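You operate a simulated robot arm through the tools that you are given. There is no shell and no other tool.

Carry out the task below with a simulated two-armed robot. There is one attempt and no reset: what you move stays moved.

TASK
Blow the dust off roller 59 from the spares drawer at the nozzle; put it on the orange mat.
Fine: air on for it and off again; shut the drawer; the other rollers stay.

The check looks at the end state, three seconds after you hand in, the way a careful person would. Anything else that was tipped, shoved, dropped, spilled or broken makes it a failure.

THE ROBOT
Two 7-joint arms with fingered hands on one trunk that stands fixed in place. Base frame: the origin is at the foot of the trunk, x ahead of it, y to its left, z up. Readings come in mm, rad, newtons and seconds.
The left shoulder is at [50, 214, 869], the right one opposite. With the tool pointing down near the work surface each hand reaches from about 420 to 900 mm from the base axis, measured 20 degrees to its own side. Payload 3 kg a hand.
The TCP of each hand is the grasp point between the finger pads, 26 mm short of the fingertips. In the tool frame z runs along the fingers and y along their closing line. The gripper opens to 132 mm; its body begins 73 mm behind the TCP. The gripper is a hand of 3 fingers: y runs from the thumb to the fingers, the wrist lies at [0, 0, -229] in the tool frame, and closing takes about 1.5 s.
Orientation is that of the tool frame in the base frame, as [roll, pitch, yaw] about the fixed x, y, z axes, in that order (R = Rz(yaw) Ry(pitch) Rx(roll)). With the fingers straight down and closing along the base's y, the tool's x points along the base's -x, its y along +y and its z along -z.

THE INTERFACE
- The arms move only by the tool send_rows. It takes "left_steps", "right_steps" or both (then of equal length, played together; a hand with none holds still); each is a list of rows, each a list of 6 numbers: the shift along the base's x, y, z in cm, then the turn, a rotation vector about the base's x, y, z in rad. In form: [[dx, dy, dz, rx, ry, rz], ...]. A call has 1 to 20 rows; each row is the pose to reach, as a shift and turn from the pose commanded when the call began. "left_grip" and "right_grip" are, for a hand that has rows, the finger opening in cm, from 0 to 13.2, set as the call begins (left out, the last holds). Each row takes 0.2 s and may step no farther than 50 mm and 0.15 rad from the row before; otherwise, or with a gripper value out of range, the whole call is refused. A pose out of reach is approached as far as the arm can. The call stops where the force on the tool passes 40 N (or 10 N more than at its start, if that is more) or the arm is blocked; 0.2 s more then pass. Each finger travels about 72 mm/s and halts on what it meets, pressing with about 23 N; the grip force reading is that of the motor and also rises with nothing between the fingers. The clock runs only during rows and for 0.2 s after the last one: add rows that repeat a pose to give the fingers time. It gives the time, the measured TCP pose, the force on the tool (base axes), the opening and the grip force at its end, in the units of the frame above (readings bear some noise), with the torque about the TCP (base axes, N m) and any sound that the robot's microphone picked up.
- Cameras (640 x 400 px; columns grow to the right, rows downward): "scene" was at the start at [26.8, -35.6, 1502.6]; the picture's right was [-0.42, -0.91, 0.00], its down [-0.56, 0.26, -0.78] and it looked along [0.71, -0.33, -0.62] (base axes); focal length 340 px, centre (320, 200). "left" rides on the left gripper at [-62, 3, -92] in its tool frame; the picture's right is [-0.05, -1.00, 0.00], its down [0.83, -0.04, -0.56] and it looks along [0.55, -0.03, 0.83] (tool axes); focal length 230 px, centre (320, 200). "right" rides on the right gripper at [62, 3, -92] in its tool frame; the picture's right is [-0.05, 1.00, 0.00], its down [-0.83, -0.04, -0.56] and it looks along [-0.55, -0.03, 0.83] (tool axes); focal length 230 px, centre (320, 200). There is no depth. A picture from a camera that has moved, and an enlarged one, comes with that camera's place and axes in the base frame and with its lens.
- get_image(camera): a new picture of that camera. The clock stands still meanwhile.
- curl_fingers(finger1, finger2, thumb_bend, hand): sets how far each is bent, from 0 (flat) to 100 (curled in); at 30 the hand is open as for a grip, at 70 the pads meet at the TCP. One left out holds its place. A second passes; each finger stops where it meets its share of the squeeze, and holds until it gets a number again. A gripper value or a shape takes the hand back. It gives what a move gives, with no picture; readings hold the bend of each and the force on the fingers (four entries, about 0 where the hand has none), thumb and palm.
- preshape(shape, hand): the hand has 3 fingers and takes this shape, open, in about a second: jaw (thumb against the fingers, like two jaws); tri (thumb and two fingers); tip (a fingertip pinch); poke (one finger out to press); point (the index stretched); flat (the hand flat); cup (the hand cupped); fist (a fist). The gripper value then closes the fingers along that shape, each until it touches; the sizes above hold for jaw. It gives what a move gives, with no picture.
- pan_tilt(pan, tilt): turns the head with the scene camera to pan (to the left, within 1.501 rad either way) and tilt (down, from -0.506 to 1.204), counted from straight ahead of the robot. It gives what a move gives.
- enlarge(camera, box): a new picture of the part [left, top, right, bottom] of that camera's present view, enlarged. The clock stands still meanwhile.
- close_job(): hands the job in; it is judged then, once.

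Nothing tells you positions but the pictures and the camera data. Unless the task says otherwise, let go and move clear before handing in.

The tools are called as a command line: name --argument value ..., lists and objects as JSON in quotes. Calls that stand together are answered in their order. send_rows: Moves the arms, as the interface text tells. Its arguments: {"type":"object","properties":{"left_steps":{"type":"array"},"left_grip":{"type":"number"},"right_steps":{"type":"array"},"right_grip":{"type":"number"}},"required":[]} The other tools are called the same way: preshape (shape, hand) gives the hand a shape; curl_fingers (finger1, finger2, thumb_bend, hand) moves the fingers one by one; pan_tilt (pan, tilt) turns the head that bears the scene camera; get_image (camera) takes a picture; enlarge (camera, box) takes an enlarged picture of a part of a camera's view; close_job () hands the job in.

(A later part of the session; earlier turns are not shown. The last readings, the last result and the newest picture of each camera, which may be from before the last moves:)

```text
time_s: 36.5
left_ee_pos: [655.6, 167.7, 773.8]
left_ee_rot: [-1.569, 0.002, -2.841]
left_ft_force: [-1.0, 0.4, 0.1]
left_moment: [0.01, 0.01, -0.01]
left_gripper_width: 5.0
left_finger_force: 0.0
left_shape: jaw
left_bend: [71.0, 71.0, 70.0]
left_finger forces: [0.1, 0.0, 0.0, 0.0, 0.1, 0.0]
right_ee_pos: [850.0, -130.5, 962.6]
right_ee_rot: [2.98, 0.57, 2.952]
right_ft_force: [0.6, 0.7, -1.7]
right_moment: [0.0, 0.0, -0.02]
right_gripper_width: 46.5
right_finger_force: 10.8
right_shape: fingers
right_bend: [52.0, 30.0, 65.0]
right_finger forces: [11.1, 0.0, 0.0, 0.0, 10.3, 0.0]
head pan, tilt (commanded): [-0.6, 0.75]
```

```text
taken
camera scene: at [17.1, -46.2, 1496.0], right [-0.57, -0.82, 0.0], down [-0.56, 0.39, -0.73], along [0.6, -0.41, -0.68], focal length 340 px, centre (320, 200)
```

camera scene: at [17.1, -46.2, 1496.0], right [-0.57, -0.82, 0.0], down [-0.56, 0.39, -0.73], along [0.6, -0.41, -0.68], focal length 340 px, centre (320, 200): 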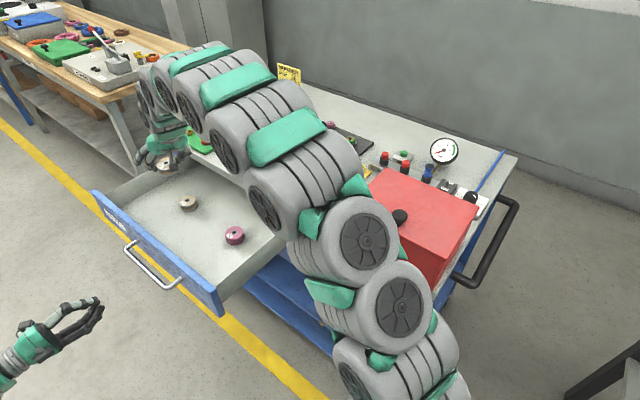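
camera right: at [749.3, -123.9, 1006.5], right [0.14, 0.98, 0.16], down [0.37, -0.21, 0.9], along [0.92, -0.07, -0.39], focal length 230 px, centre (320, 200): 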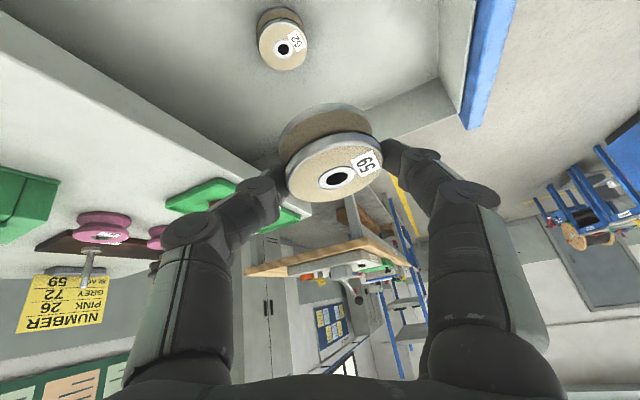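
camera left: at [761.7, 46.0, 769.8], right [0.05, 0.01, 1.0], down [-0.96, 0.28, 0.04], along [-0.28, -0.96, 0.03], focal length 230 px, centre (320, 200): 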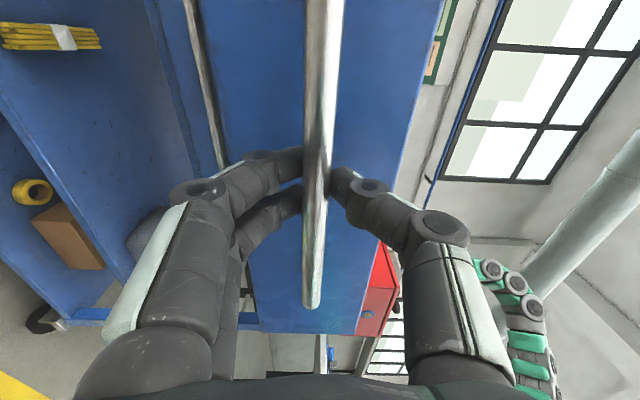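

enlarge --camera "right" --box '[250, 80, 410, 220]'

enlarge --camera "scene" --box '[130, 120, 210, 190]'

```text
2.86 times, centred on (330, 150) of right
camera zoom: at [749.3, -123.9, 1006.5], right [0.14, 0.98, 0.16], down [0.37, -0.21, 0.9], along [0.92, -0.07, -0.39], focal length 657 px, centre (291, 343)
```

zoom: 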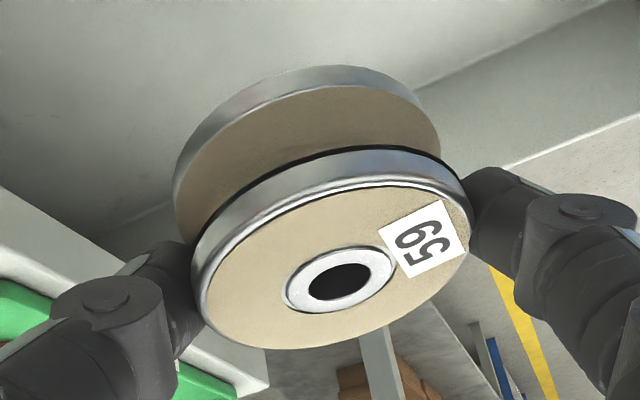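

```text
5.71 times, centred on (170, 155) of scene
camera zoom: at [17.1, -46.2, 1496.0], right [-0.57, -0.82, 0.0], down [-0.56, 0.39, -0.73], along [0.6, -0.41, -0.68], focal length 1942 px, centre (1177, 457)
```

zoom: 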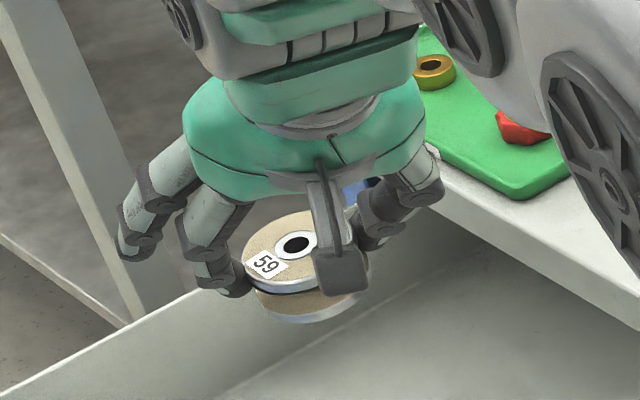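

The roller is held nearly level. I'll carry it back over the bench toward a clear spot near (615,-460), turning the hand about the vertical so the roller stays level.

send_rows --right_steps '[[-2.8, -2.0, 2.0, 0, 0, -0.05], [-5.6, -4.2, 4.0, 0, 0, -0.1], [-8.4, -6.6, 6.0, 0, 0, -0.155], [-11.2, -9.1, 7.6, 0, 0, -0.21], [-14.0, -11.7, 8.8, 0, 0, -0.265], [-16.8, -14.4, 9.6, 0, 0, -0.32], [-19.6, -17.0, 10.0, 0, 0, -0.375], [-22.4, -19.6, 10.0, 0, 0, -0.43], [-25.0, -22.0, 10.0, 0, 0, -0.49], [-25.0, -22.0, 10.0, 0, 0, -0.49]]'

get_image --camera "right"

get_image --camera "scene"

```text
time_s: 38.7
left_ee_pos: [655.4, 168.2, 773.7]
left_ee_rot: [-1.572, 0.001, -2.842]
left_ft_force: [-0.1, 0.2, 0.1]
left_moment: [-0.04, 0.01, 0.0]
left_gripper_width: 5.1
left_finger_force: 0.1
left_shape: jaw
left_bend: [71.0, 71.0, 70.0]
left_finger forces: [0.0, 0.0, 0.0, 0.0, 0.0, 0.1]
right_ee_pos: [602.6, -350.0, 1063.0]
right_ee_rot: [2.978, 0.574, 2.462]
right_ft_force: [-0.6, 0.4, -1.2]
right_moment: [-0.03, -0.01, -0.01]
right_gripper_width: 46.1
right_finger_force: 10.5
right_shape: fingers
right_bend: [52.0, 30.0, 66.0]
right_finger forces: [10.8, 0.0, 0.0, 0.0, 10.4, 0.1]
head pan, tilt (commanded): [-0.6, 0.75]
```

```text
taken
camera right: at [516.9, -296.6, 1107.4], right [0.58, 0.8, 0.16], down [0.23, -0.36, 0.91], along [0.78, -0.49, -0.39], focal length 230 px, centre (320, 200)
```

right: 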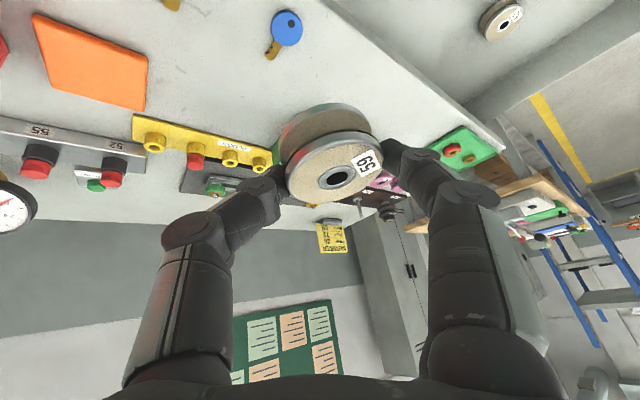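

```text
taken
camera scene: at [17.2, -46.2, 1496.0], right [-0.56, -0.83, 0.0], down [-0.56, 0.39, -0.73], along [0.6, -0.41, -0.68], focal length 340 px, centre (320, 200)
```

scene: 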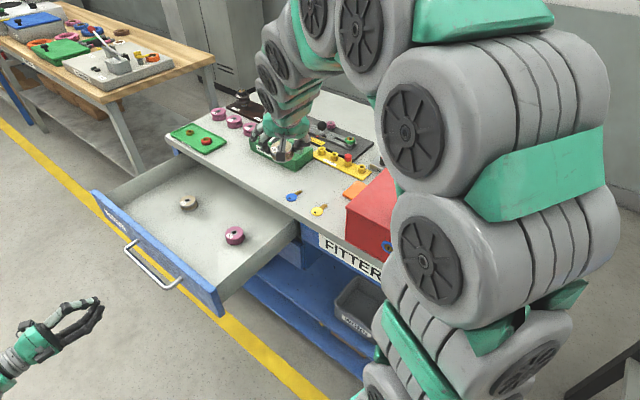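

The right camera now shows the whole orange mat and the plug strip. I'll zoom in to locate the mat, the manifold and the free bench area precisely.

enlarge --camera "right" --box '[0, 0, 200, 125]'

enlarge --camera "right" --box '[130, 0, 330, 125]'

enlarge --camera "right" --box '[0, 100, 160, 240]'

```text
3.20 times, centred on (100, 62) of right
camera zoom: at [516.9, -296.6, 1107.4], right [0.58, 0.8, 0.16], down [0.23, -0.36, 0.91], along [0.78, -0.49, -0.39], focal length 736 px, centre (1024, 640)
```

zoom: 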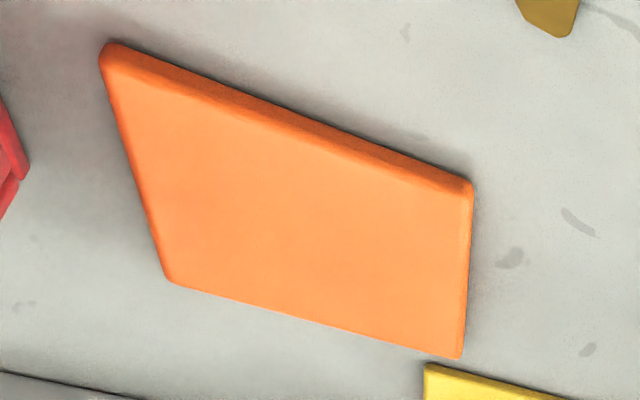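

```text
3.20 times, centred on (230, 62) of right
camera zoom: at [516.9, -296.6, 1107.4], right [0.58, 0.8, 0.16], down [0.23, -0.36, 0.91], along [0.78, -0.49, -0.39], focal length 736 px, centre (608, 640)
```

zoom: 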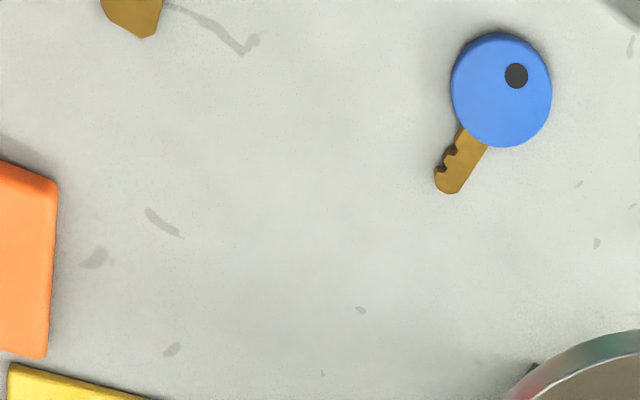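

```text
2.86 times, centred on (80, 170) of right
camera zoom: at [516.9, -296.6, 1107.4], right [0.58, 0.8, 0.16], down [0.23, -0.36, 0.91], along [0.78, -0.49, -0.39], focal length 657 px, centre (1006, 286)
```

zoom: 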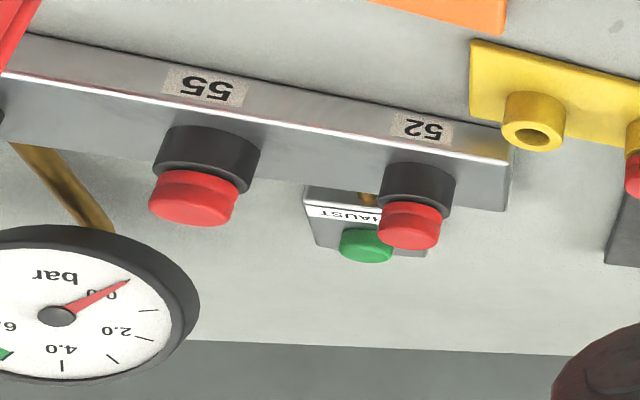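

The mat is fully visible: corners give a centre of about (537,-536), 72–76 mm square, 36 mm clear of the red box; the nozzle mouth is at about (460,-711,934) and the switch lever tip at (399,-719,916), leaning to OFF. I'll set the roller down on clear bench at about (615,-460) so the right hand can switch the air on and re-grip properly.

send_rows --right_steps '[[0.1, -2.9, -2.5, 0, 0, 0], [0.25, -5.8, -5.0, 0, 0, 0], [0.4, -8.7, -7.5, 0, 0, 0], [0.5, -11.5, -10, 0, 0, 0], [0.5, -11.5, -12.5, 0, 0, 0], [0.5, -11.5, -14, 0, 0, 0], [0.5, -11.5, -14, 0, 0, 0]]'

get_image --camera "right"

enlarge --camera "scene" --box '[240, 100, 400, 220]'

```text
time_s: 40.3
left_ee_pos: [657.0, 168.8, 773.9]
left_ee_rot: [-1.571, 0.0, -2.841]
left_ft_force: [-0.2, -0.1, -0.4]
left_moment: [-0.04, -0.03, -0.02]
left_gripper_width: 4.9
left_finger_force: 0.0
left_shape: jaw
left_bend: [71.0, 71.0, 70.0]
left_finger forces: [0.1, 0.0, 0.0, 0.0, 0.0, 0.0]
right_ee_pos: [605.6, -465.3, 922.6]
right_ee_rot: [2.979, 0.575, 2.464]
right_ft_force: [-0.4, -0.3, -2.3]
right_moment: [-0.01, -0.02, -0.01]
right_gripper_width: 46.1
right_finger_force: 11.2
right_shape: fingers
right_bend: [52.0, 30.0, 66.0]
right_finger forces: [10.7, 0.1, 0.0, 0.0, 10.8, 0.1]
head pan, tilt (commanded): [-0.6, 0.75]
```

```text
taken
camera right: at [520.0, -412.1, 966.7], right [0.58, 0.8, 0.16], down [0.23, -0.36, 0.91], along [0.78, -0.49, -0.39], focal length 230 px, centre (320, 200)
```

right: 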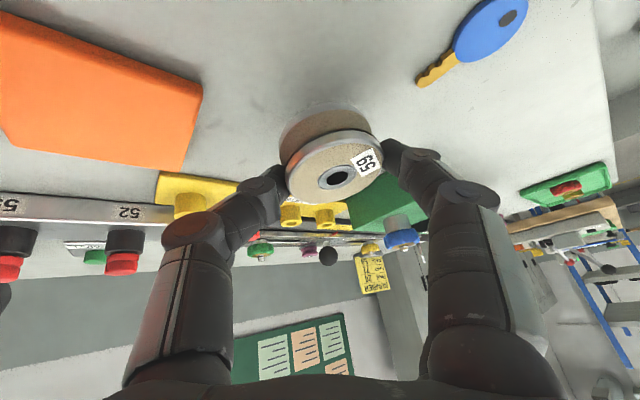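

```text
3.33 times, centred on (320, 160) of scene
camera zoom: at [17.2, -46.2, 1496.0], right [-0.56, -0.83, 0.0], down [-0.56, 0.39, -0.73], along [0.6, -0.41, -0.68], focal length 1133 px, centre (320, 333)
```

zoom: 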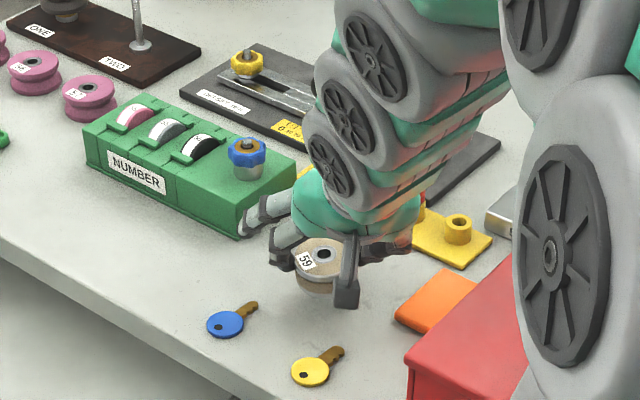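

The roller is about 20 mm above clear bench, with the keys, mat, block and plug strip all well to the side. Lowering slowly.

send_rows --right_steps '[[0, 0, -0.6, 0, 0, 0], [0, 0, -1.2, 0, 0, 0], [0, 0, -1.6, 0, 0, 0], [0, 0, -1.8, 0, 0, 0]]'

get_image --camera "right"

enlarge --camera "scene" --box '[280, 130, 360, 190]'

```text
time_s: 41.3
left_ee_pos: [655.0, 169.9, 774.2]
left_ee_rot: [-1.571, 0.002, -2.842]
left_ft_force: [-0.1, 0.0, -1.2]
left_moment: [0.02, 0.02, 0.02]
left_gripper_width: 4.6
left_finger_force: 0.0
left_shape: jaw
left_bend: [71.0, 71.0, 70.0]
left_finger forces: [0.0, 0.0, 0.1, 0.1, 0.0, 0.0]
right_ee_pos: [606.5, -464.9, 904.5]
right_ee_rot: [2.98, 0.574, 2.464]
right_ft_force: [-0.4, -0.4, -2.0]
right_moment: [0.01, 0.04, 0.03]
right_gripper_width: 46.2
right_finger_force: 10.6
right_shape: fingers
right_bend: [52.0, 30.0, 66.0]
right_finger forces: [10.8, 0.1, 0.0, 0.0, 10.8, 0.0]
head pan, tilt (commanded): [-0.6, 0.75]
```

```text
taken
camera right: at [521.0, -411.7, 948.5], right [0.58, 0.8, 0.16], down [0.23, -0.36, 0.91], along [0.78, -0.49, -0.39], focal length 230 px, centre (320, 200)
```

right: 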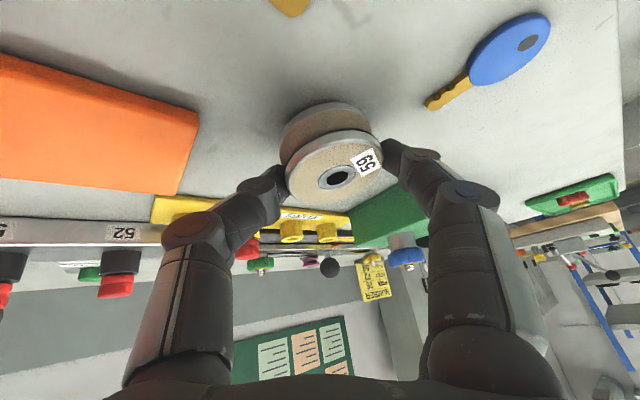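

```text
6.67 times, centred on (320, 160) of scene
camera zoom: at [17.2, -46.2, 1496.0], right [-0.56, -0.83, 0.0], down [-0.56, 0.39, -0.73], along [0.6, -0.41, -0.68], focal length 2266 px, centre (320, 467)
```

zoom: 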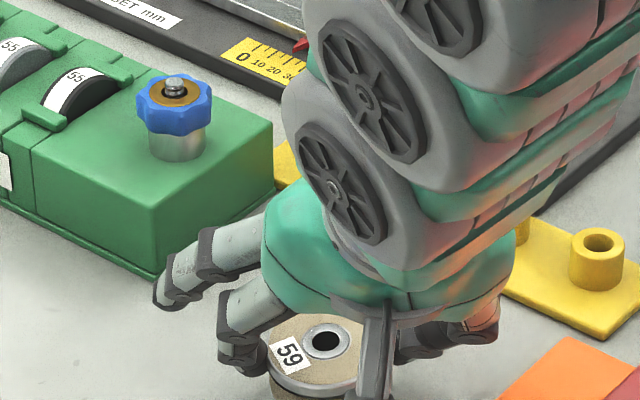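

Not touching yet. I'll lower a few more millimetres at a time.

send_rows --right_steps '[[0, 0, -0.2, 0, 0, 0], [0, 0, -0.4, 0, 0, 0], [0, 0, -0.5, 0, 0, 0]]'

```text
time_s: 42.1
left_ee_pos: [656.5, 169.2, 773.9]
left_ee_rot: [-1.573, 0.0, -2.842]
left_ft_force: [0.7, 0.0, 0.4]
left_moment: [-0.03, -0.03, 0.01]
left_gripper_width: 5.0
left_finger_force: 0.2
left_shape: jaw
left_bend: [71.0, 71.0, 70.0]
left_finger forces: [0.1, 0.0, 0.1, 0.0, 0.0, 0.0]
right_ee_pos: [606.2, -466.0, 897.9]
right_ee_rot: [2.978, 0.574, 2.463]
right_ft_force: [0.5, -1.3, 2.9]
right_moment: [0.1, -0.1, -0.04]
right_gripper_width: 46.0
right_finger_force: 10.3
right_shape: fingers
right_bend: [52.0, 30.0, 66.0]
right_finger forces: [10.0, 0.0, 0.0, 0.1, 11.1, 0.1]
head pan, tilt (commanded): [-0.6, 0.75]
```

The roller's edge is resting on the bench (force changed by about 5 N). I'll release gently by opening thumb and finger1 part-way.

curl_fingers --hand "right" --finger1 46 --thumb_bend 56

get_image --camera "right"

```text
time_s: 43.1
left_ee_pos: [654.8, 169.7, 774.3]
left_ee_rot: [-1.57, 0.001, -2.841]
left_ft_force: [0.3, 0.2, -0.9]
left_moment: [0.01, -0.01, 0.01]
left_gripper_width: 5.2
left_finger_force: 0.1
left_shape: jaw
left_bend: [71.0, 71.0, 70.0]
left_finger forces: [0.0, 0.0, 0.1, 0.0, 0.0, 0.1]
right_ee_pos: [607.6, -464.6, 899.3]
right_ee_rot: [2.981, 0.573, 2.464]
right_ft_force: [0.5, 0.6, -0.3]
right_moment: [-0.01, 0.02, -0.01]
right_gripper_width: 63.9
right_finger_force: 0.1
right_shape: fingers
right_bend: [46.0, 30.0, 56.0]
right_finger forces: [0.0, 0.0, 0.0, 0.0, 0.1, 0.1]
head pan, tilt (commanded): [-0.6, 0.75]
```

```text
taken
camera right: at [520.7, -411.6, 942.9], right [0.58, 0.8, 0.16], down [0.23, -0.36, 0.91], along [0.78, -0.49, -0.39], focal length 230 px, centre (320, 200)
```

right: 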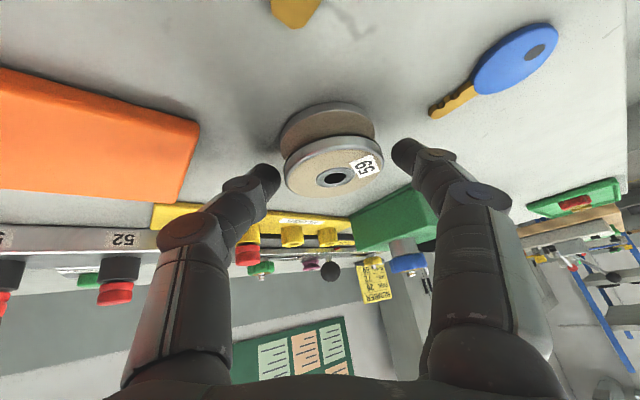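

The roller stands on the bench, free of the fingers. I'll draw the hand back along its axis and up.

send_rows --right_steps '[[-0.52, 0.21, 0.83, 0, 0, 0], [-1.55, 0.63, 2.49, 0, 0, 0], [-3.1, 1.26, 4.97, 0, 0, 0], [-4.66, 1.89, 7.46, 0, 0, 0], [-6.2, 2.5, 10.5, 0, 0, 0], [-7.5, 2.5, 14.0, 0, 0, 0]]'

get_image --camera "right"

get_image --camera "scene"

```text
time_s: 44.5
left_ee_pos: [655.4, 169.2, 775.1]
left_ee_rot: [-1.57, 0.001, -2.841]
left_ft_force: [-0.6, -1.1, -0.5]
left_moment: [-0.03, 0.02, 0.04]
left_gripper_width: 5.1
left_finger_force: 0.1
left_shape: jaw
left_bend: [71.0, 71.0, 70.0]
left_finger forces: [0.0, 0.0, 0.1, 0.0, 0.0, 0.0]
right_ee_pos: [530.0, -438.2, 1038.2]
right_ee_rot: [2.979, 0.57, 2.464]
right_ft_force: [0.9, -0.3, -0.3]
right_moment: [-0.02, -0.05, 0.0]
right_gripper_width: 63.7
right_finger_force: 0.1
right_shape: fingers
right_bend: [46.0, 30.0, 56.0]
right_finger forces: [0.1, 0.0, 0.0, 0.1, 0.0, 0.0]
head pan, tilt (commanded): [-0.6, 0.75]
```

```text
taken
camera right: at [445.3, -384.7, 1081.3], right [0.58, 0.8, 0.16], down [0.23, -0.36, 0.9], along [0.78, -0.49, -0.39], focal length 230 px, centre (320, 200)
```

right: 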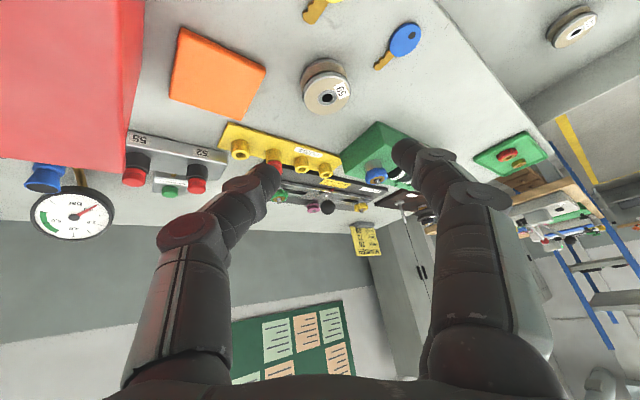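

```text
taken
camera scene: at [17.1, -46.2, 1496.0], right [-0.56, -0.83, 0.0], down [-0.56, 0.39, -0.73], along [0.6, -0.41, -0.68], focal length 340 px, centre (320, 200)
```

scene: 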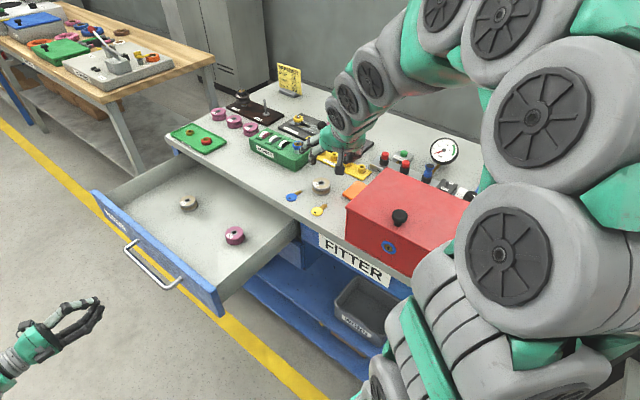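

Roller 59 stands safely on the bench. While the right hand is clear, I'll shut the SPARES drawer with the left hand: opened to straddle the bar, fingertips pressing the drawer face at its middle.

send_rows --left_steps '[[0, 0, -0.2, 0, 0, 0], [0, 0, -0.2, 0, 0, 0], [0, 0, -0.2, 0, 0, 0], [1.18, -3.82, -0.2, 0, 0, 0], [2.36, -7.64, -0.2, 0, 0, 0], [3.55, -11.46, -0.2, 0, 0, 0], [4.43, -14.3, -0.2, 0, 0, 0]]' --left_grip 4.6

get_image --camera "left"

enlarge --camera "scene" --box '[60, 180, 260, 330]'

```text
time_s: 46.1
left_ee_pos: [701.1, 23.7, 770.4]
left_ee_rot: [-1.57, 0.003, -2.842]
left_ft_force: [-0.3, 0.2, 0.1]
left_moment: [-0.01, -0.03, 0.03]
left_gripper_width: 45.8
left_finger_force: 0.0
left_shape: jaw
left_bend: [73.0, 73.0, 70.0]
left_finger forces: [0.0, 0.0, 0.1, 0.0, 0.0, 0.1]
right_ee_pos: [531.6, -438.9, 1037.6]
right_ee_rot: [2.979, 0.573, 2.464]
right_ft_force: [-0.1, 0.1, -0.2]
right_moment: [-0.02, -0.02, 0.0]
right_gripper_width: 64.2
right_finger_force: 0.0
right_shape: fingers
right_bend: [46.0, 30.0, 56.0]
right_finger forces: [0.0, 0.0, 0.0, 0.0, 0.1, 0.0]
head pan, tilt (commanded): [-0.6, 0.75]
```

```text
taken
camera left: at [732.5, 129.7, 767.6], right [0.05, 0.01, 1.0], down [-0.96, 0.28, 0.04], along [-0.28, -0.96, 0.03], focal length 230 px, centre (320, 200)
```

left: 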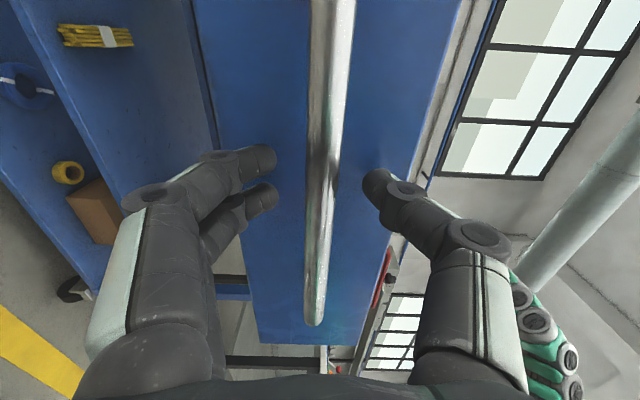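

```text
2.67 times, centred on (160, 255) of scene
camera zoom: at [17.2, -46.2, 1496.0], right [-0.56, -0.83, 0.0], down [-0.56, 0.39, -0.73], along [0.6, -0.41, -0.68], focal length 906 px, centre (747, 53)
```

zoom: 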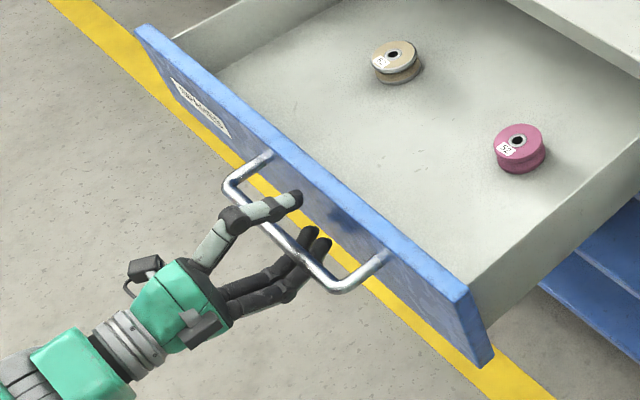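

The fingers straddle the bar with tips just short of the drawer face. Pushing the drawer in slowly.

send_rows --left_steps '[[0.3, -0.96, 0, 0, 0, 0], [0.59, -1.91, 0, 0, 0, 0], [1.03, -3.34, 0, 0, 0, 0], [1.48, -4.78, 0, 0, 0, 0], [1.92, -6.21, 0, 0, 0, 0], [2.36, -7.64, 0, 0, 0, 0], [2.81, -9.08, 0, 0, 0, 0], [3.25, -10.51, 0, 0, 0, 0], [3.69, -11.94, 0, 0, 0, 0], [4.14, -13.37, 0, 0, 0, 0], [4.58, -14.81, 0, 0, 0, 0], [5.02, -16.24, 0, 0, 0, 0], [5.47, -17.67, 0, 0, 0, 0], [5.91, -19.11, 0, 0, 0, 0], [6.35, -20.54, 0, 0, 0, 0], [6.8, -21.97, 0, 0, 0, 0], [7.24, -23.4, 0, 0, 0, 0], [7.68, -24.84, 0, 0, 0, 0], [8.13, -26.27, 0, 0, 0, 0], [8.42, -27.23, 0, 0, 0, 0]]'

get_image --camera "left"

enlarge --camera "scene" --box '[100, 130, 340, 280]'

```text
time_s: 50.3
left_ee_pos: [787.0, -249.3, 770.9]
left_ee_rot: [-1.571, 0.002, -2.842]
left_ft_force: [0.2, -0.2, -1.2]
left_moment: [0.01, 0.01, 0.0]
left_gripper_width: 46.0
left_finger_force: 0.1
left_shape: jaw
left_bend: [74.0, 74.0, 70.0]
left_finger forces: [0.0, 0.1, 0.0, 0.0, 0.0, 0.0]
right_ee_pos: [530.2, -439.6, 1035.6]
right_ee_rot: [2.979, 0.572, 2.465]
right_ft_force: [-0.2, 0.4, -0.1]
right_moment: [0.0, -0.04, 0.01]
right_gripper_width: 63.8
right_finger_force: 0.1
right_shape: fingers
right_bend: [46.0, 30.0, 56.0]
right_finger forces: [0.0, 0.1, 0.1, 0.0, 0.0, 0.0]
head pan, tilt (commanded): [-0.6, 0.75]
```

```text
taken
camera left: at [818.1, -142.8, 767.2], right [0.05, 0.01, 1.0], down [-0.96, 0.28, 0.04], along [-0.28, -0.96, 0.03], focal length 230 px, centre (320, 200)
```

left: 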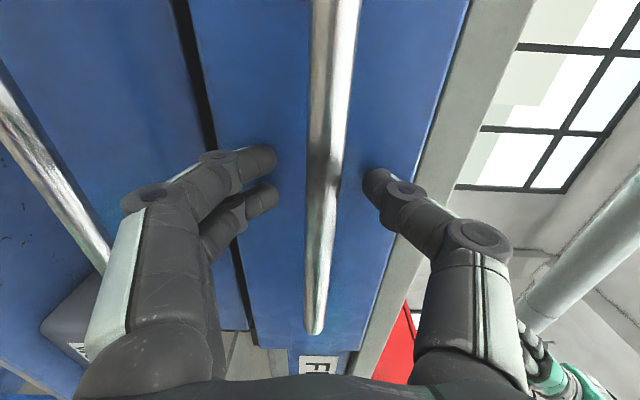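

```text
2.67 times, centred on (220, 205) of scene
camera zoom: at [17.2, -46.2, 1496.0], right [-0.56, -0.83, 0.0], down [-0.56, 0.39, -0.73], along [0.6, -0.41, -0.68], focal length 906 px, centre (587, 187)
```

zoom: 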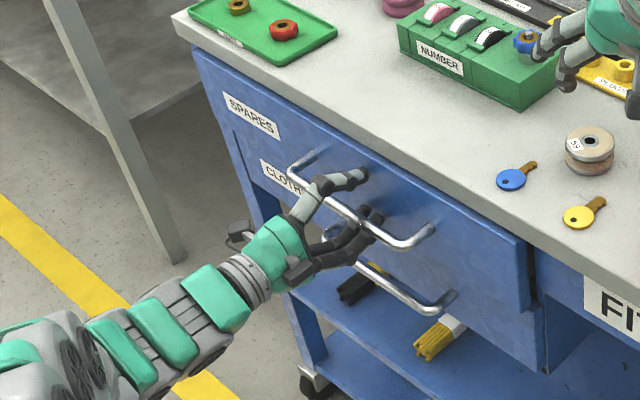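

The drawer is nearly shut with a small gap left. I'll press the last ~30 mm in small steps until it stops.

send_rows --left_steps '[[0.22, -0.72, 0, 0, 0, 0], [0.44, -1.43, 0, 0, 0, 0], [0.59, -1.91, 0, 0, 0, 0], [0.71, -2.29, 0, 0, 0, 0], [0.8, -2.58, 0, 0, 0, 0], [0.89, -2.87, 0, 0, 0, 0], [0.95, -3.06, 0, 0, 0, 0]]'

enlarge --camera "scene" --box '[100, 130, 340, 280]'

get_image --camera "left"

```text
time_s: 51.5
left_ee_pos: [794.7, -269.2, 766.1]
left_ee_rot: [-1.575, -0.003, -2.837]
left_ft_force: [-11.9, 22.5, 3.3]
left_moment: [-0.36, -0.2, -0.14]
left_gripper_width: 47.2
left_finger_force: 0.0
left_shape: jaw
left_bend: [75.0, 75.0, 70.0]
left_finger forces: [4.5, 4.5, 0.0, 0.0, 16.3, 0.0]
right_ee_pos: [531.9, -436.7, 1037.7]
right_ee_rot: [2.98, 0.57, 2.464]
right_ft_force: [0.7, -0.7, 0.2]
right_moment: [-0.01, 0.01, -0.02]
right_gripper_width: 64.0
right_finger_force: 0.0
right_shape: fingers
right_bend: [46.0, 30.0, 56.0]
right_finger forces: [0.0, 0.0, 0.0, 0.0, 0.0, 0.1]
head pan, tilt (commanded): [-0.6, 0.75]
stopped in row 6 (left hand): the force on the tool passed its limit at 43 N (the readings are from after the stop); the commanded pose is now the measured one
```

```text
2.67 times, centred on (220, 205) of scene
camera zoom: at [17.0, -45.9, 1496.0], right [-0.56, -0.83, 0.0], down [-0.56, 0.38, -0.73], along [0.6, -0.41, -0.68], focal length 906 px, centre (587, 187)
```

zoom: 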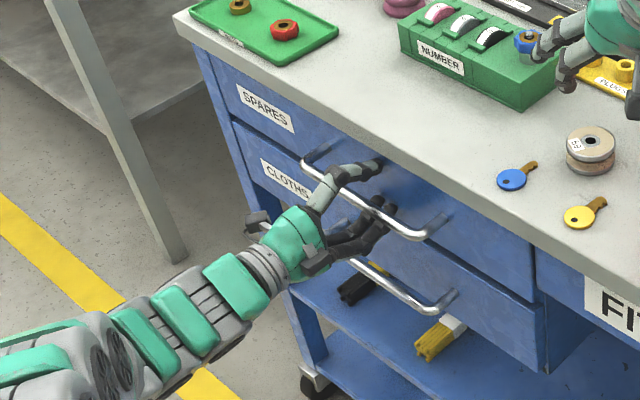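

```text
taken
camera left: at [826.2, -163.3, 763.2], right [0.05, 0.01, 1.0], down [-0.96, 0.28, 0.05], along [-0.28, -0.96, 0.03], focal length 230 px, centre (320, 200)
```

left: 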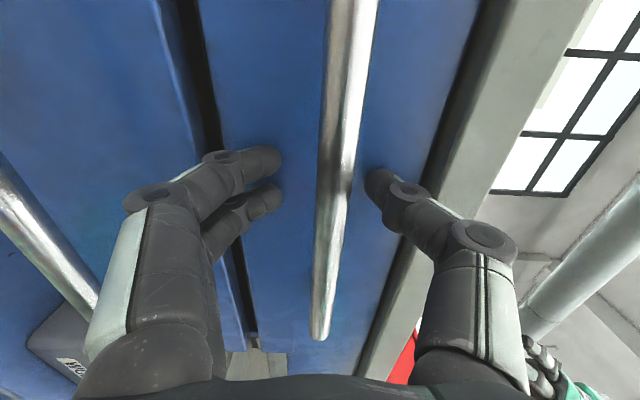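

The drawer is pressed home (it stopped against 43 N). I'll back the left hand straight off the handle.

send_rows --left_steps '[[-0.3, 0.96, 0.3, 0, 0, 0], [-0.89, 2.87, 0.4, 0, 0, 0], [-1.77, 5.73, 0.4, 0, 0, 0], [-2.95, 9.55, 0.4, 0, 0, 0], [-4.14, 13.37, 0.4, 0, 0, 0], [-5.5, 18.0, 0.4, 0, 0, 0], [-7.0, 22.5, 0.4, 0, 0, 0]]'

enlarge --camera "scene" --box '[170, 150, 330, 250]'

enlarge --camera "scene" --box '[170, 140, 250, 190]'

```text
time_s: 53.1
left_ee_pos: [724.9, -47.7, 773.4]
left_ee_rot: [-1.572, -0.002, -2.843]
left_ft_force: [0.4, -0.3, 0.0]
left_moment: [-0.02, -0.01, 0.02]
left_gripper_width: 45.9
left_finger_force: 0.1
left_shape: jaw
left_bend: [74.0, 74.0, 70.0]
left_finger forces: [0.0, 0.1, 0.0, 0.0, 0.1, 0.1]
right_ee_pos: [529.8, -438.9, 1036.8]
right_ee_rot: [2.979, 0.573, 2.464]
right_ft_force: [-0.1, 0.4, 0.5]
right_moment: [0.01, 0.02, -0.03]
right_gripper_width: 63.7
right_finger_force: 0.0
right_shape: fingers
right_bend: [46.0, 30.0, 56.0]
right_finger forces: [0.0, 0.1, 0.0, 0.0, 0.1, 0.0]
head pan, tilt (commanded): [-0.6, 0.75]
```

```text
4.00 times, centred on (250, 200) of scene
camera zoom: at [17.1, -46.2, 1496.0], right [-0.57, -0.82, 0.0], down [-0.56, 0.39, -0.73], along [0.6, -0.41, -0.68], focal length 1360 px, centre (600, 200)
```

zoom: 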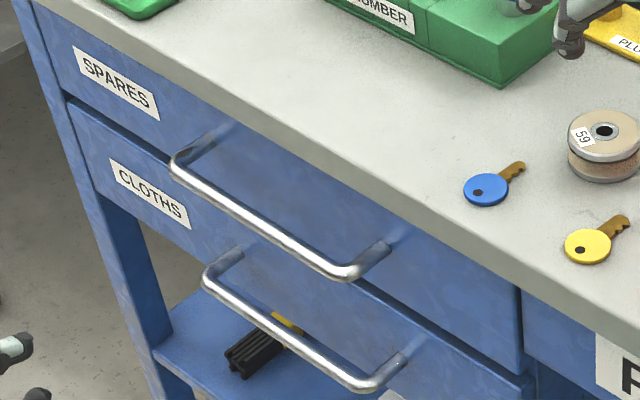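

```text
8.00 times, centred on (210, 165) of scene
camera zoom: at [17.1, -46.2, 1496.0], right [-0.57, -0.82, 0.0], down [-0.56, 0.39, -0.73], along [0.6, -0.41, -0.68], focal length 2719 px, centre (1200, 480)
```

zoom: 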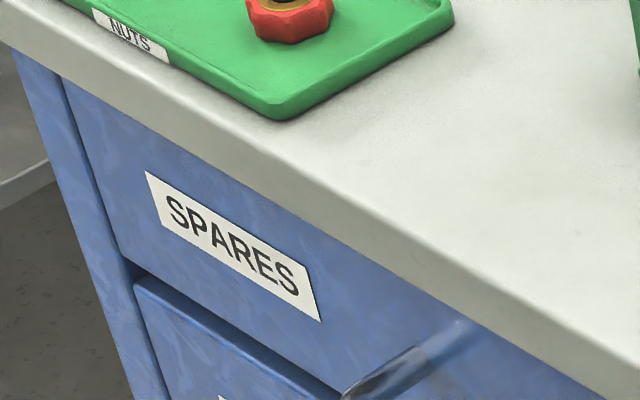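

The drawer is shut exactly as it was at the start, and the keys and 59 are undisturbed. Next I'll bring the right hand to a vertical tool pose (staying high), and look at its poke shape for working the air switch.

send_rows --right_steps '[[-0.5, -1.0, 1.0, 0.0371, 0.0916, 0], [-1.0, -2.0, 2.0, 0.0742, 0.1832, 0], [-1.5, -3.0, 3.0, 0.1114, 0.2748, 0], [-2.0, -4.0, 4.0, 0.1485, 0.3664, 0], [-2.5, -5.0, 5.0, 0.1856, 0.458, 0], [-3.0, -6.0, 6.0, 0.2227, 0.5496, 0], [-3.0, -6.0, 6.0, 0.2227, 0.5496, 0]]'

preshape --hand "right" --shape "poke"

get_image --camera "right"

get_image --camera "scene"

```text
time_s: 54.7
left_ee_pos: [723.9, -47.3, 772.4]
left_ee_rot: [-1.573, -0.001, -2.84]
left_ft_force: [0.0, 0.1, -0.3]
left_moment: [-0.02, -0.03, 0.04]
left_gripper_width: 45.9
left_finger_force: 0.0
left_shape: jaw
left_bend: [74.0, 74.0, 70.0]
left_finger forces: [0.0, 0.0, 0.0, 0.0, 0.0, 0.1]
right_ee_pos: [501.9, -499.5, 1098.1]
right_ee_rot: [-3.141, -0.001, 2.511]
right_ft_force: [0.2, 0.1, 0.6]
right_moment: [0.01, 0.01, 0.01]
right_gripper_width: 64.2
right_finger_force: 0.1
right_shape: fingers
right_bend: [46.0, 30.0, 56.0]
right_finger forces: [0.0, 0.0, 0.1, 0.0, 0.0, 0.0]
head pan, tilt (commanded): [-0.6, 0.75]
```

```text
time_s: 55.6
left_ee_pos: [725.5, -48.3, 773.1]
left_ee_rot: [-1.572, -0.002, -2.84]
left_ft_force: [0.5, -0.4, 0.2]
left_moment: [0.03, 0.02, -0.02]
left_gripper_width: 45.8
left_finger_force: 0.1
left_shape: jaw
left_bend: [74.0, 74.0, 70.0]
left_finger forces: [0.0, 0.1, 0.0, 0.1, 0.0, 0.0]
right_ee_pos: [501.3, -499.7, 1097.2]
right_ee_rot: [-3.141, -0.001, 2.512]
right_ft_force: [-0.3, -0.1, 0.3]
right_moment: [-0.01, -0.01, -0.01]
right_gripper_width: 0.0
right_finger_force: 0.1
right_shape: poke
right_bend: [100.0, 100.0, 45.0]
right_finger forces: [0.0, 0.1, 0.0, 0.0, 0.0, 0.0]
head pan, tilt (commanded): [-0.6, 0.75]
```

```text
taken
camera right: at [454.2, -461.5, 1191.3], right [0.63, 0.78, 0.0], down [0.65, -0.52, 0.56], along [0.43, -0.35, -0.83], focal length 230 px, centre (320, 200)
```

right: 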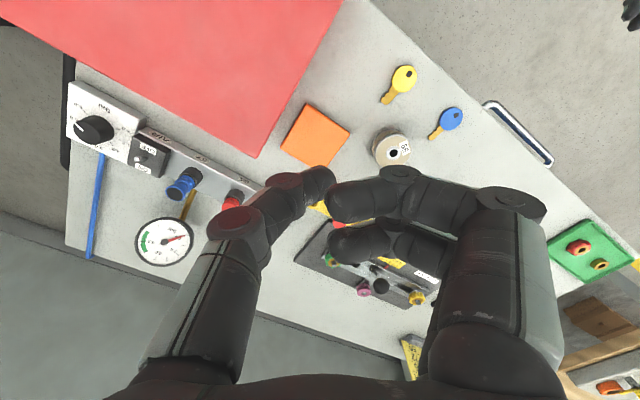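

```text
taken
camera scene: at [17.2, -46.2, 1496.0], right [-0.56, -0.83, 0.0], down [-0.56, 0.39, -0.73], along [0.6, -0.41, -0.68], focal length 340 px, centre (320, 200)
```

scene: 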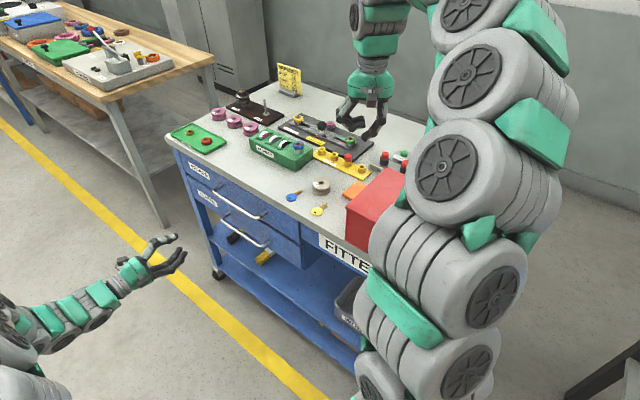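

In poke shape the thumb is the pointing digit, with its tip on the tool axis. I'll zoom on the air station from here to fix the lever, knob and box positions.

enlarge --camera "right" --box '[60, 70, 260, 195]'

enlarge --camera "right" --box '[110, 120, 210, 183]'

enlarge --camera "right" --box '[200, 60, 420, 200]'

```text
3.20 times, centred on (160, 132) of right
camera zoom: at [454.2, -461.5, 1191.3], right [0.63, 0.78, 0.0], down [0.65, -0.52, 0.56], along [0.43, -0.35, -0.83], focal length 736 px, centre (832, 416)
```

zoom: 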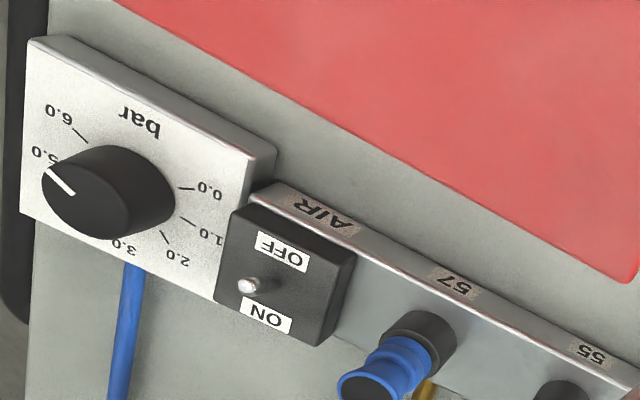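

```text
6.35 times, centred on (160, 152) of right
camera zoom: at [454.2, -461.5, 1191.3], right [0.63, 0.78, 0.0], down [0.65, -0.52, 0.56], along [0.43, -0.35, -0.83], focal length 1461 px, centre (1336, 508)
```

zoom: 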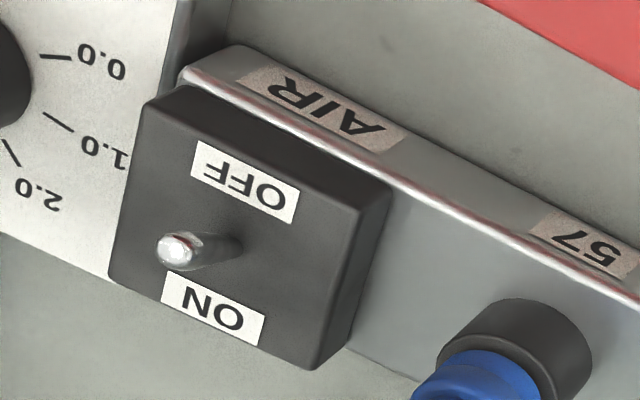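

```text
2.86 times, centred on (310, 130) of right
camera zoom: at [454.2, -461.5, 1191.3], right [0.63, 0.78, 0.0], down [0.65, -0.52, 0.56], along [0.43, -0.35, -0.83], focal length 657 px, centre (349, 400)
```

zoom: 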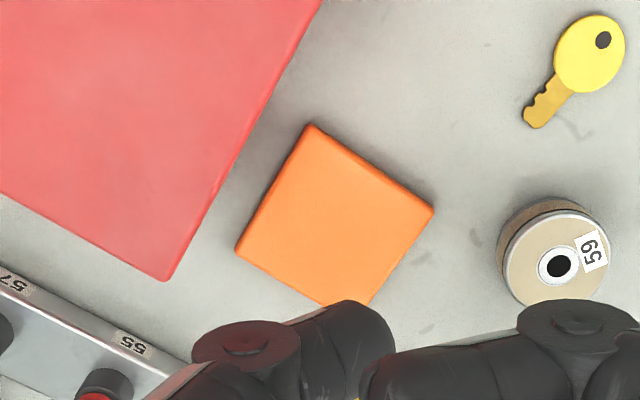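

The lever stands at about (399,-719,916) leaning toward OFF; the knob is low (z≈899) and the box back is well in front, so a downward thumb can reach in front of the lever. I'll move above that point at a safe height and look again.

send_rows --right_steps '[[-2.2, -3.8, 0, 0, 0, 0], [-4.4, -7.6, 0, 0, 0, 0], [-6.6, -11.4, 0, 0, 0, 0], [-8.8, -15.1, -1, 0, 0, 0], [-11, -18.7, -3, 0, 0, 0], [-11, -18.7, -7, 0, 0, 0], [-11, -18.7, -10.5, 0, 0, 0], [-11, -18.7, -10.5, 0, 0, 0]]'

get_image --camera "right"

get_image --camera "scene"

```text
time_s: 57.4
left_ee_pos: [724.2, -47.5, 773.9]
left_ee_rot: [-1.572, -0.002, -2.84]
left_ft_force: [0.5, -0.9, 0.1]
left_moment: [0.02, 0.01, 0.01]
left_gripper_width: 45.8
left_finger_force: 0.0
left_shape: jaw
left_bend: [74.0, 74.0, 70.0]
left_finger forces: [0.0, 0.1, 0.1, 0.0, 0.1, 0.0]
right_ee_pos: [391.2, -683.8, 989.6]
right_ee_rot: [3.141, 0.001, 2.51]
right_ft_force: [-0.4, 0.0, -0.3]
right_moment: [0.0, 0.01, 0.04]
right_gripper_width: 0.0
right_finger_force: 0.0
right_shape: poke
right_bend: [100.0, 100.0, 45.0]
right_finger forces: [0.0, 0.0, 0.1, 0.1, 0.0, 0.1]
head pan, tilt (commanded): [-0.6, 0.75]
```

```text
taken
camera right: at [345.4, -647.0, 1083.3], right [0.63, 0.78, 0.0], down [0.65, -0.52, 0.56], along [0.43, -0.35, -0.83], focal length 230 px, centre (320, 200)
```

right: 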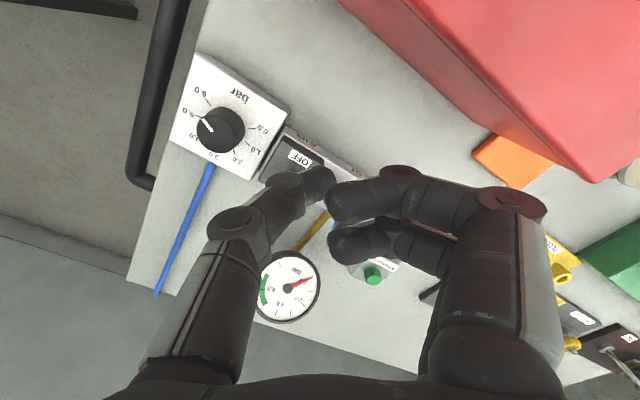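

```text
taken
camera scene: at [17.2, -46.2, 1496.0], right [-0.56, -0.83, 0.0], down [-0.56, 0.39, -0.73], along [0.6, -0.41, -0.68], focal length 340 px, centre (320, 200)
```

scene: 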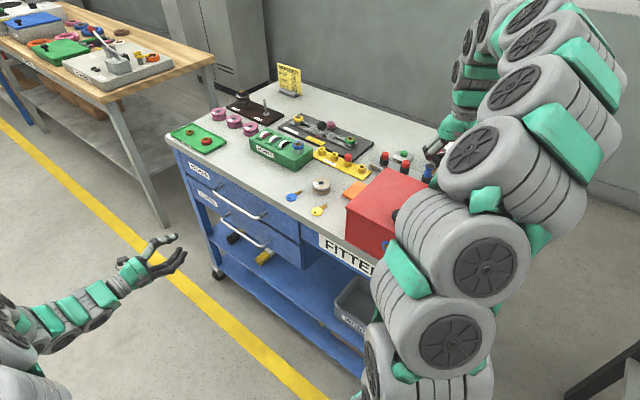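

The hand is in front of the lever with nothing beneath the thumb but the switch's front part. I'll lower it in steps toward lever height, watching the force.

send_rows --right_steps '[[0, 0, -2, 0, 0, 0], [0, 0, -4, 0, 0, 0], [0, 0, -5.2, 0, 0, 0], [0, 0, -5.2, 0, 0, 0]]'

get_image --camera "right"

enlarge --camera "right" --box '[220, 110, 420, 235]'

```text
time_s: 58.4
left_ee_pos: [724.4, -47.8, 774.0]
left_ee_rot: [-1.572, -0.003, -2.84]
left_ft_force: [0.0, 0.5, 0.1]
left_moment: [-0.01, 0.01, 0.01]
left_gripper_width: 45.7
left_finger_force: 0.0
left_shape: jaw
left_bend: [74.0, 74.0, 70.0]
left_finger forces: [0.0, 0.1, 0.0, 0.0, 0.0, 0.1]
right_ee_pos: [390.7, -686.6, 938.1]
right_ee_rot: [-3.141, -0.001, 2.512]
right_ft_force: [1.2, 0.3, -0.3]
right_moment: [0.01, 0.01, -0.03]
right_gripper_width: 0.1
right_finger_force: 0.1
right_shape: poke
right_bend: [100.0, 100.0, 45.0]
right_finger forces: [0.0, 0.0, 0.1, 0.0, 0.0, 0.0]
head pan, tilt (commanded): [-0.6, 0.75]
```

```text
taken
camera right: at [343.8, -647.8, 1031.8], right [0.63, 0.78, 0.0], down [0.65, -0.52, 0.56], along [0.43, -0.35, -0.83], focal length 230 px, centre (320, 200)
```

right: 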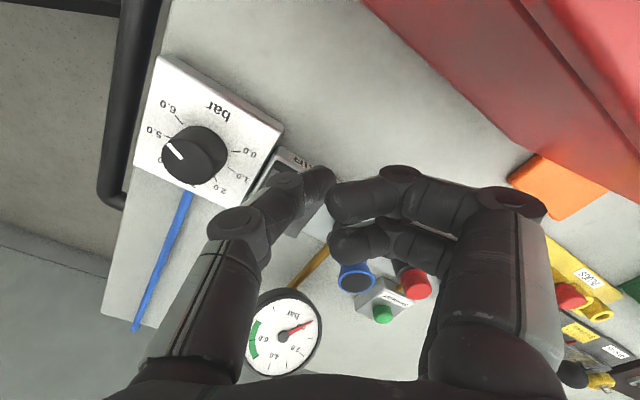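

```text
3.20 times, centred on (320, 172) of right
camera zoom: at [343.8, -647.8, 1031.8], right [0.63, 0.78, 0.0], down [0.65, -0.52, 0.56], along [0.43, -0.35, -0.83], focal length 736 px, centre (320, 288)
```

zoom: 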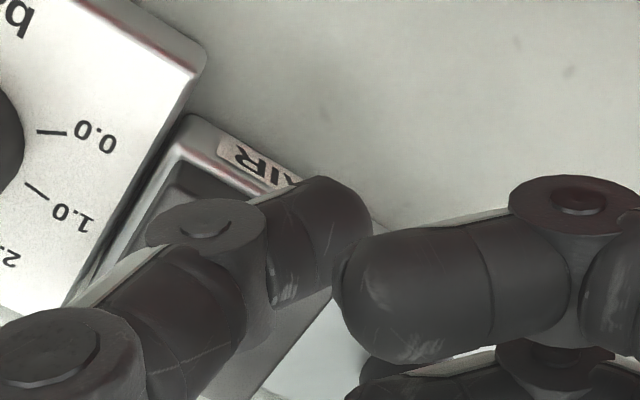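

The thumb tip is just in front of the lever (gauge still 0). I'll lower 3 mm and push it along the bench-depth direction toward ON in small steps.

send_rows --right_steps '[[0, 0, -0.3, 0, 0, 0], [0.3, -0.96, -0.3, 0, 0, 0], [0.53, -1.72, -0.3, 0, 0, 0], [0.71, -2.29, -0.3, 0, 0, 0], [0.89, -2.87, -0.3, 0, 0, 0], [1.03, -3.34, -0.3, 0, 0, 0], [1.15, -3.73, -0.3, 0, 0, 0]]'

get_image --camera "right"

```text
time_s: 60.0
left_ee_pos: [724.0, -48.4, 773.5]
left_ee_rot: [-1.572, -0.002, -2.84]
left_ft_force: [-0.2, 0.4, -1.0]
left_moment: [0.02, 0.0, -0.01]
left_gripper_width: 45.7
left_finger_force: 0.1
left_shape: jaw
left_bend: [74.0, 74.0, 70.0]
left_finger forces: [0.1, 0.0, 0.1, 0.0, 0.0, 0.0]
right_ee_pos: [401.9, -723.0, 938.0]
right_ee_rot: [-3.141, 0.001, 2.514]
right_ft_force: [0.8, -0.2, 0.3]
right_moment: [-0.01, -0.02, -0.02]
right_gripper_width: 0.1
right_finger_force: 0.0
right_shape: poke
right_bend: [100.0, 100.0, 45.0]
right_finger forces: [0.0, 0.1, 0.1, 0.1, 0.0, 0.0]
head pan, tilt (commanded): [-0.6, 0.75]
```

```text
taken
camera right: at [355.7, -685.0, 1030.4], right [0.63, 0.78, 0.0], down [0.65, -0.52, 0.55], along [0.43, -0.35, -0.83], focal length 230 px, centre (320, 200)
```

right: 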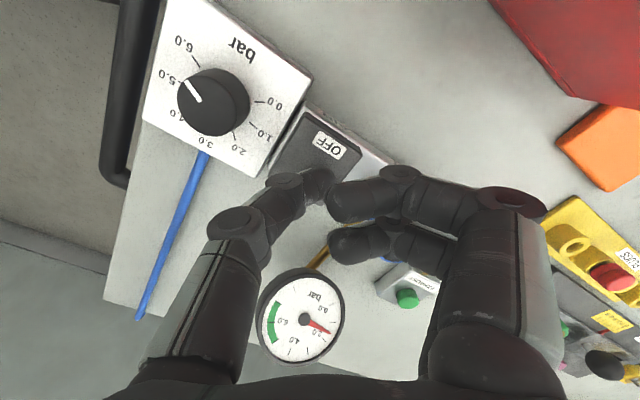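

The gauge needle has moved. I'll zoom in on it.

enlarge --camera "right" --box '[240, 250, 360, 370]'

enlarge --camera "right" --box '[240, 100, 400, 200]'

```text
3.33 times, centred on (300, 310) of right
camera zoom: at [355.7, -685.0, 1030.4], right [0.63, 0.78, 0.0], down [0.65, -0.52, 0.55], along [0.43, -0.35, -0.83], focal length 767 px, centre (387, -167)
```

zoom: 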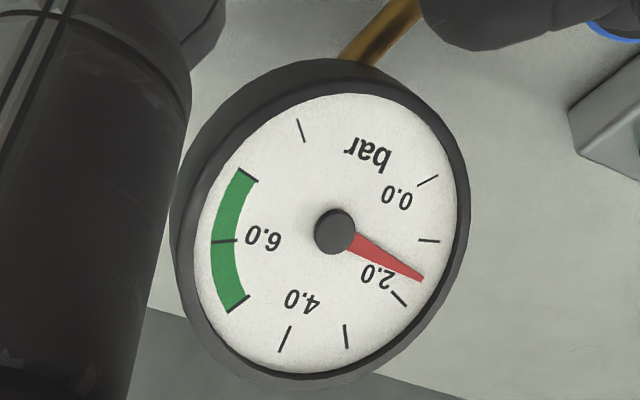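

```text
4.00 times, centred on (320, 150) of right
camera zoom: at [355.7, -685.0, 1030.4], right [0.63, 0.78, 0.0], down [0.65, -0.52, 0.55], along [0.43, -0.35, -0.83], focal length 920 px, centre (320, 400)
```

zoom: 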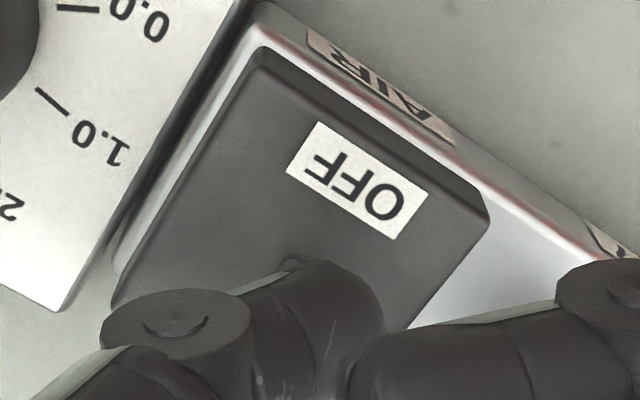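

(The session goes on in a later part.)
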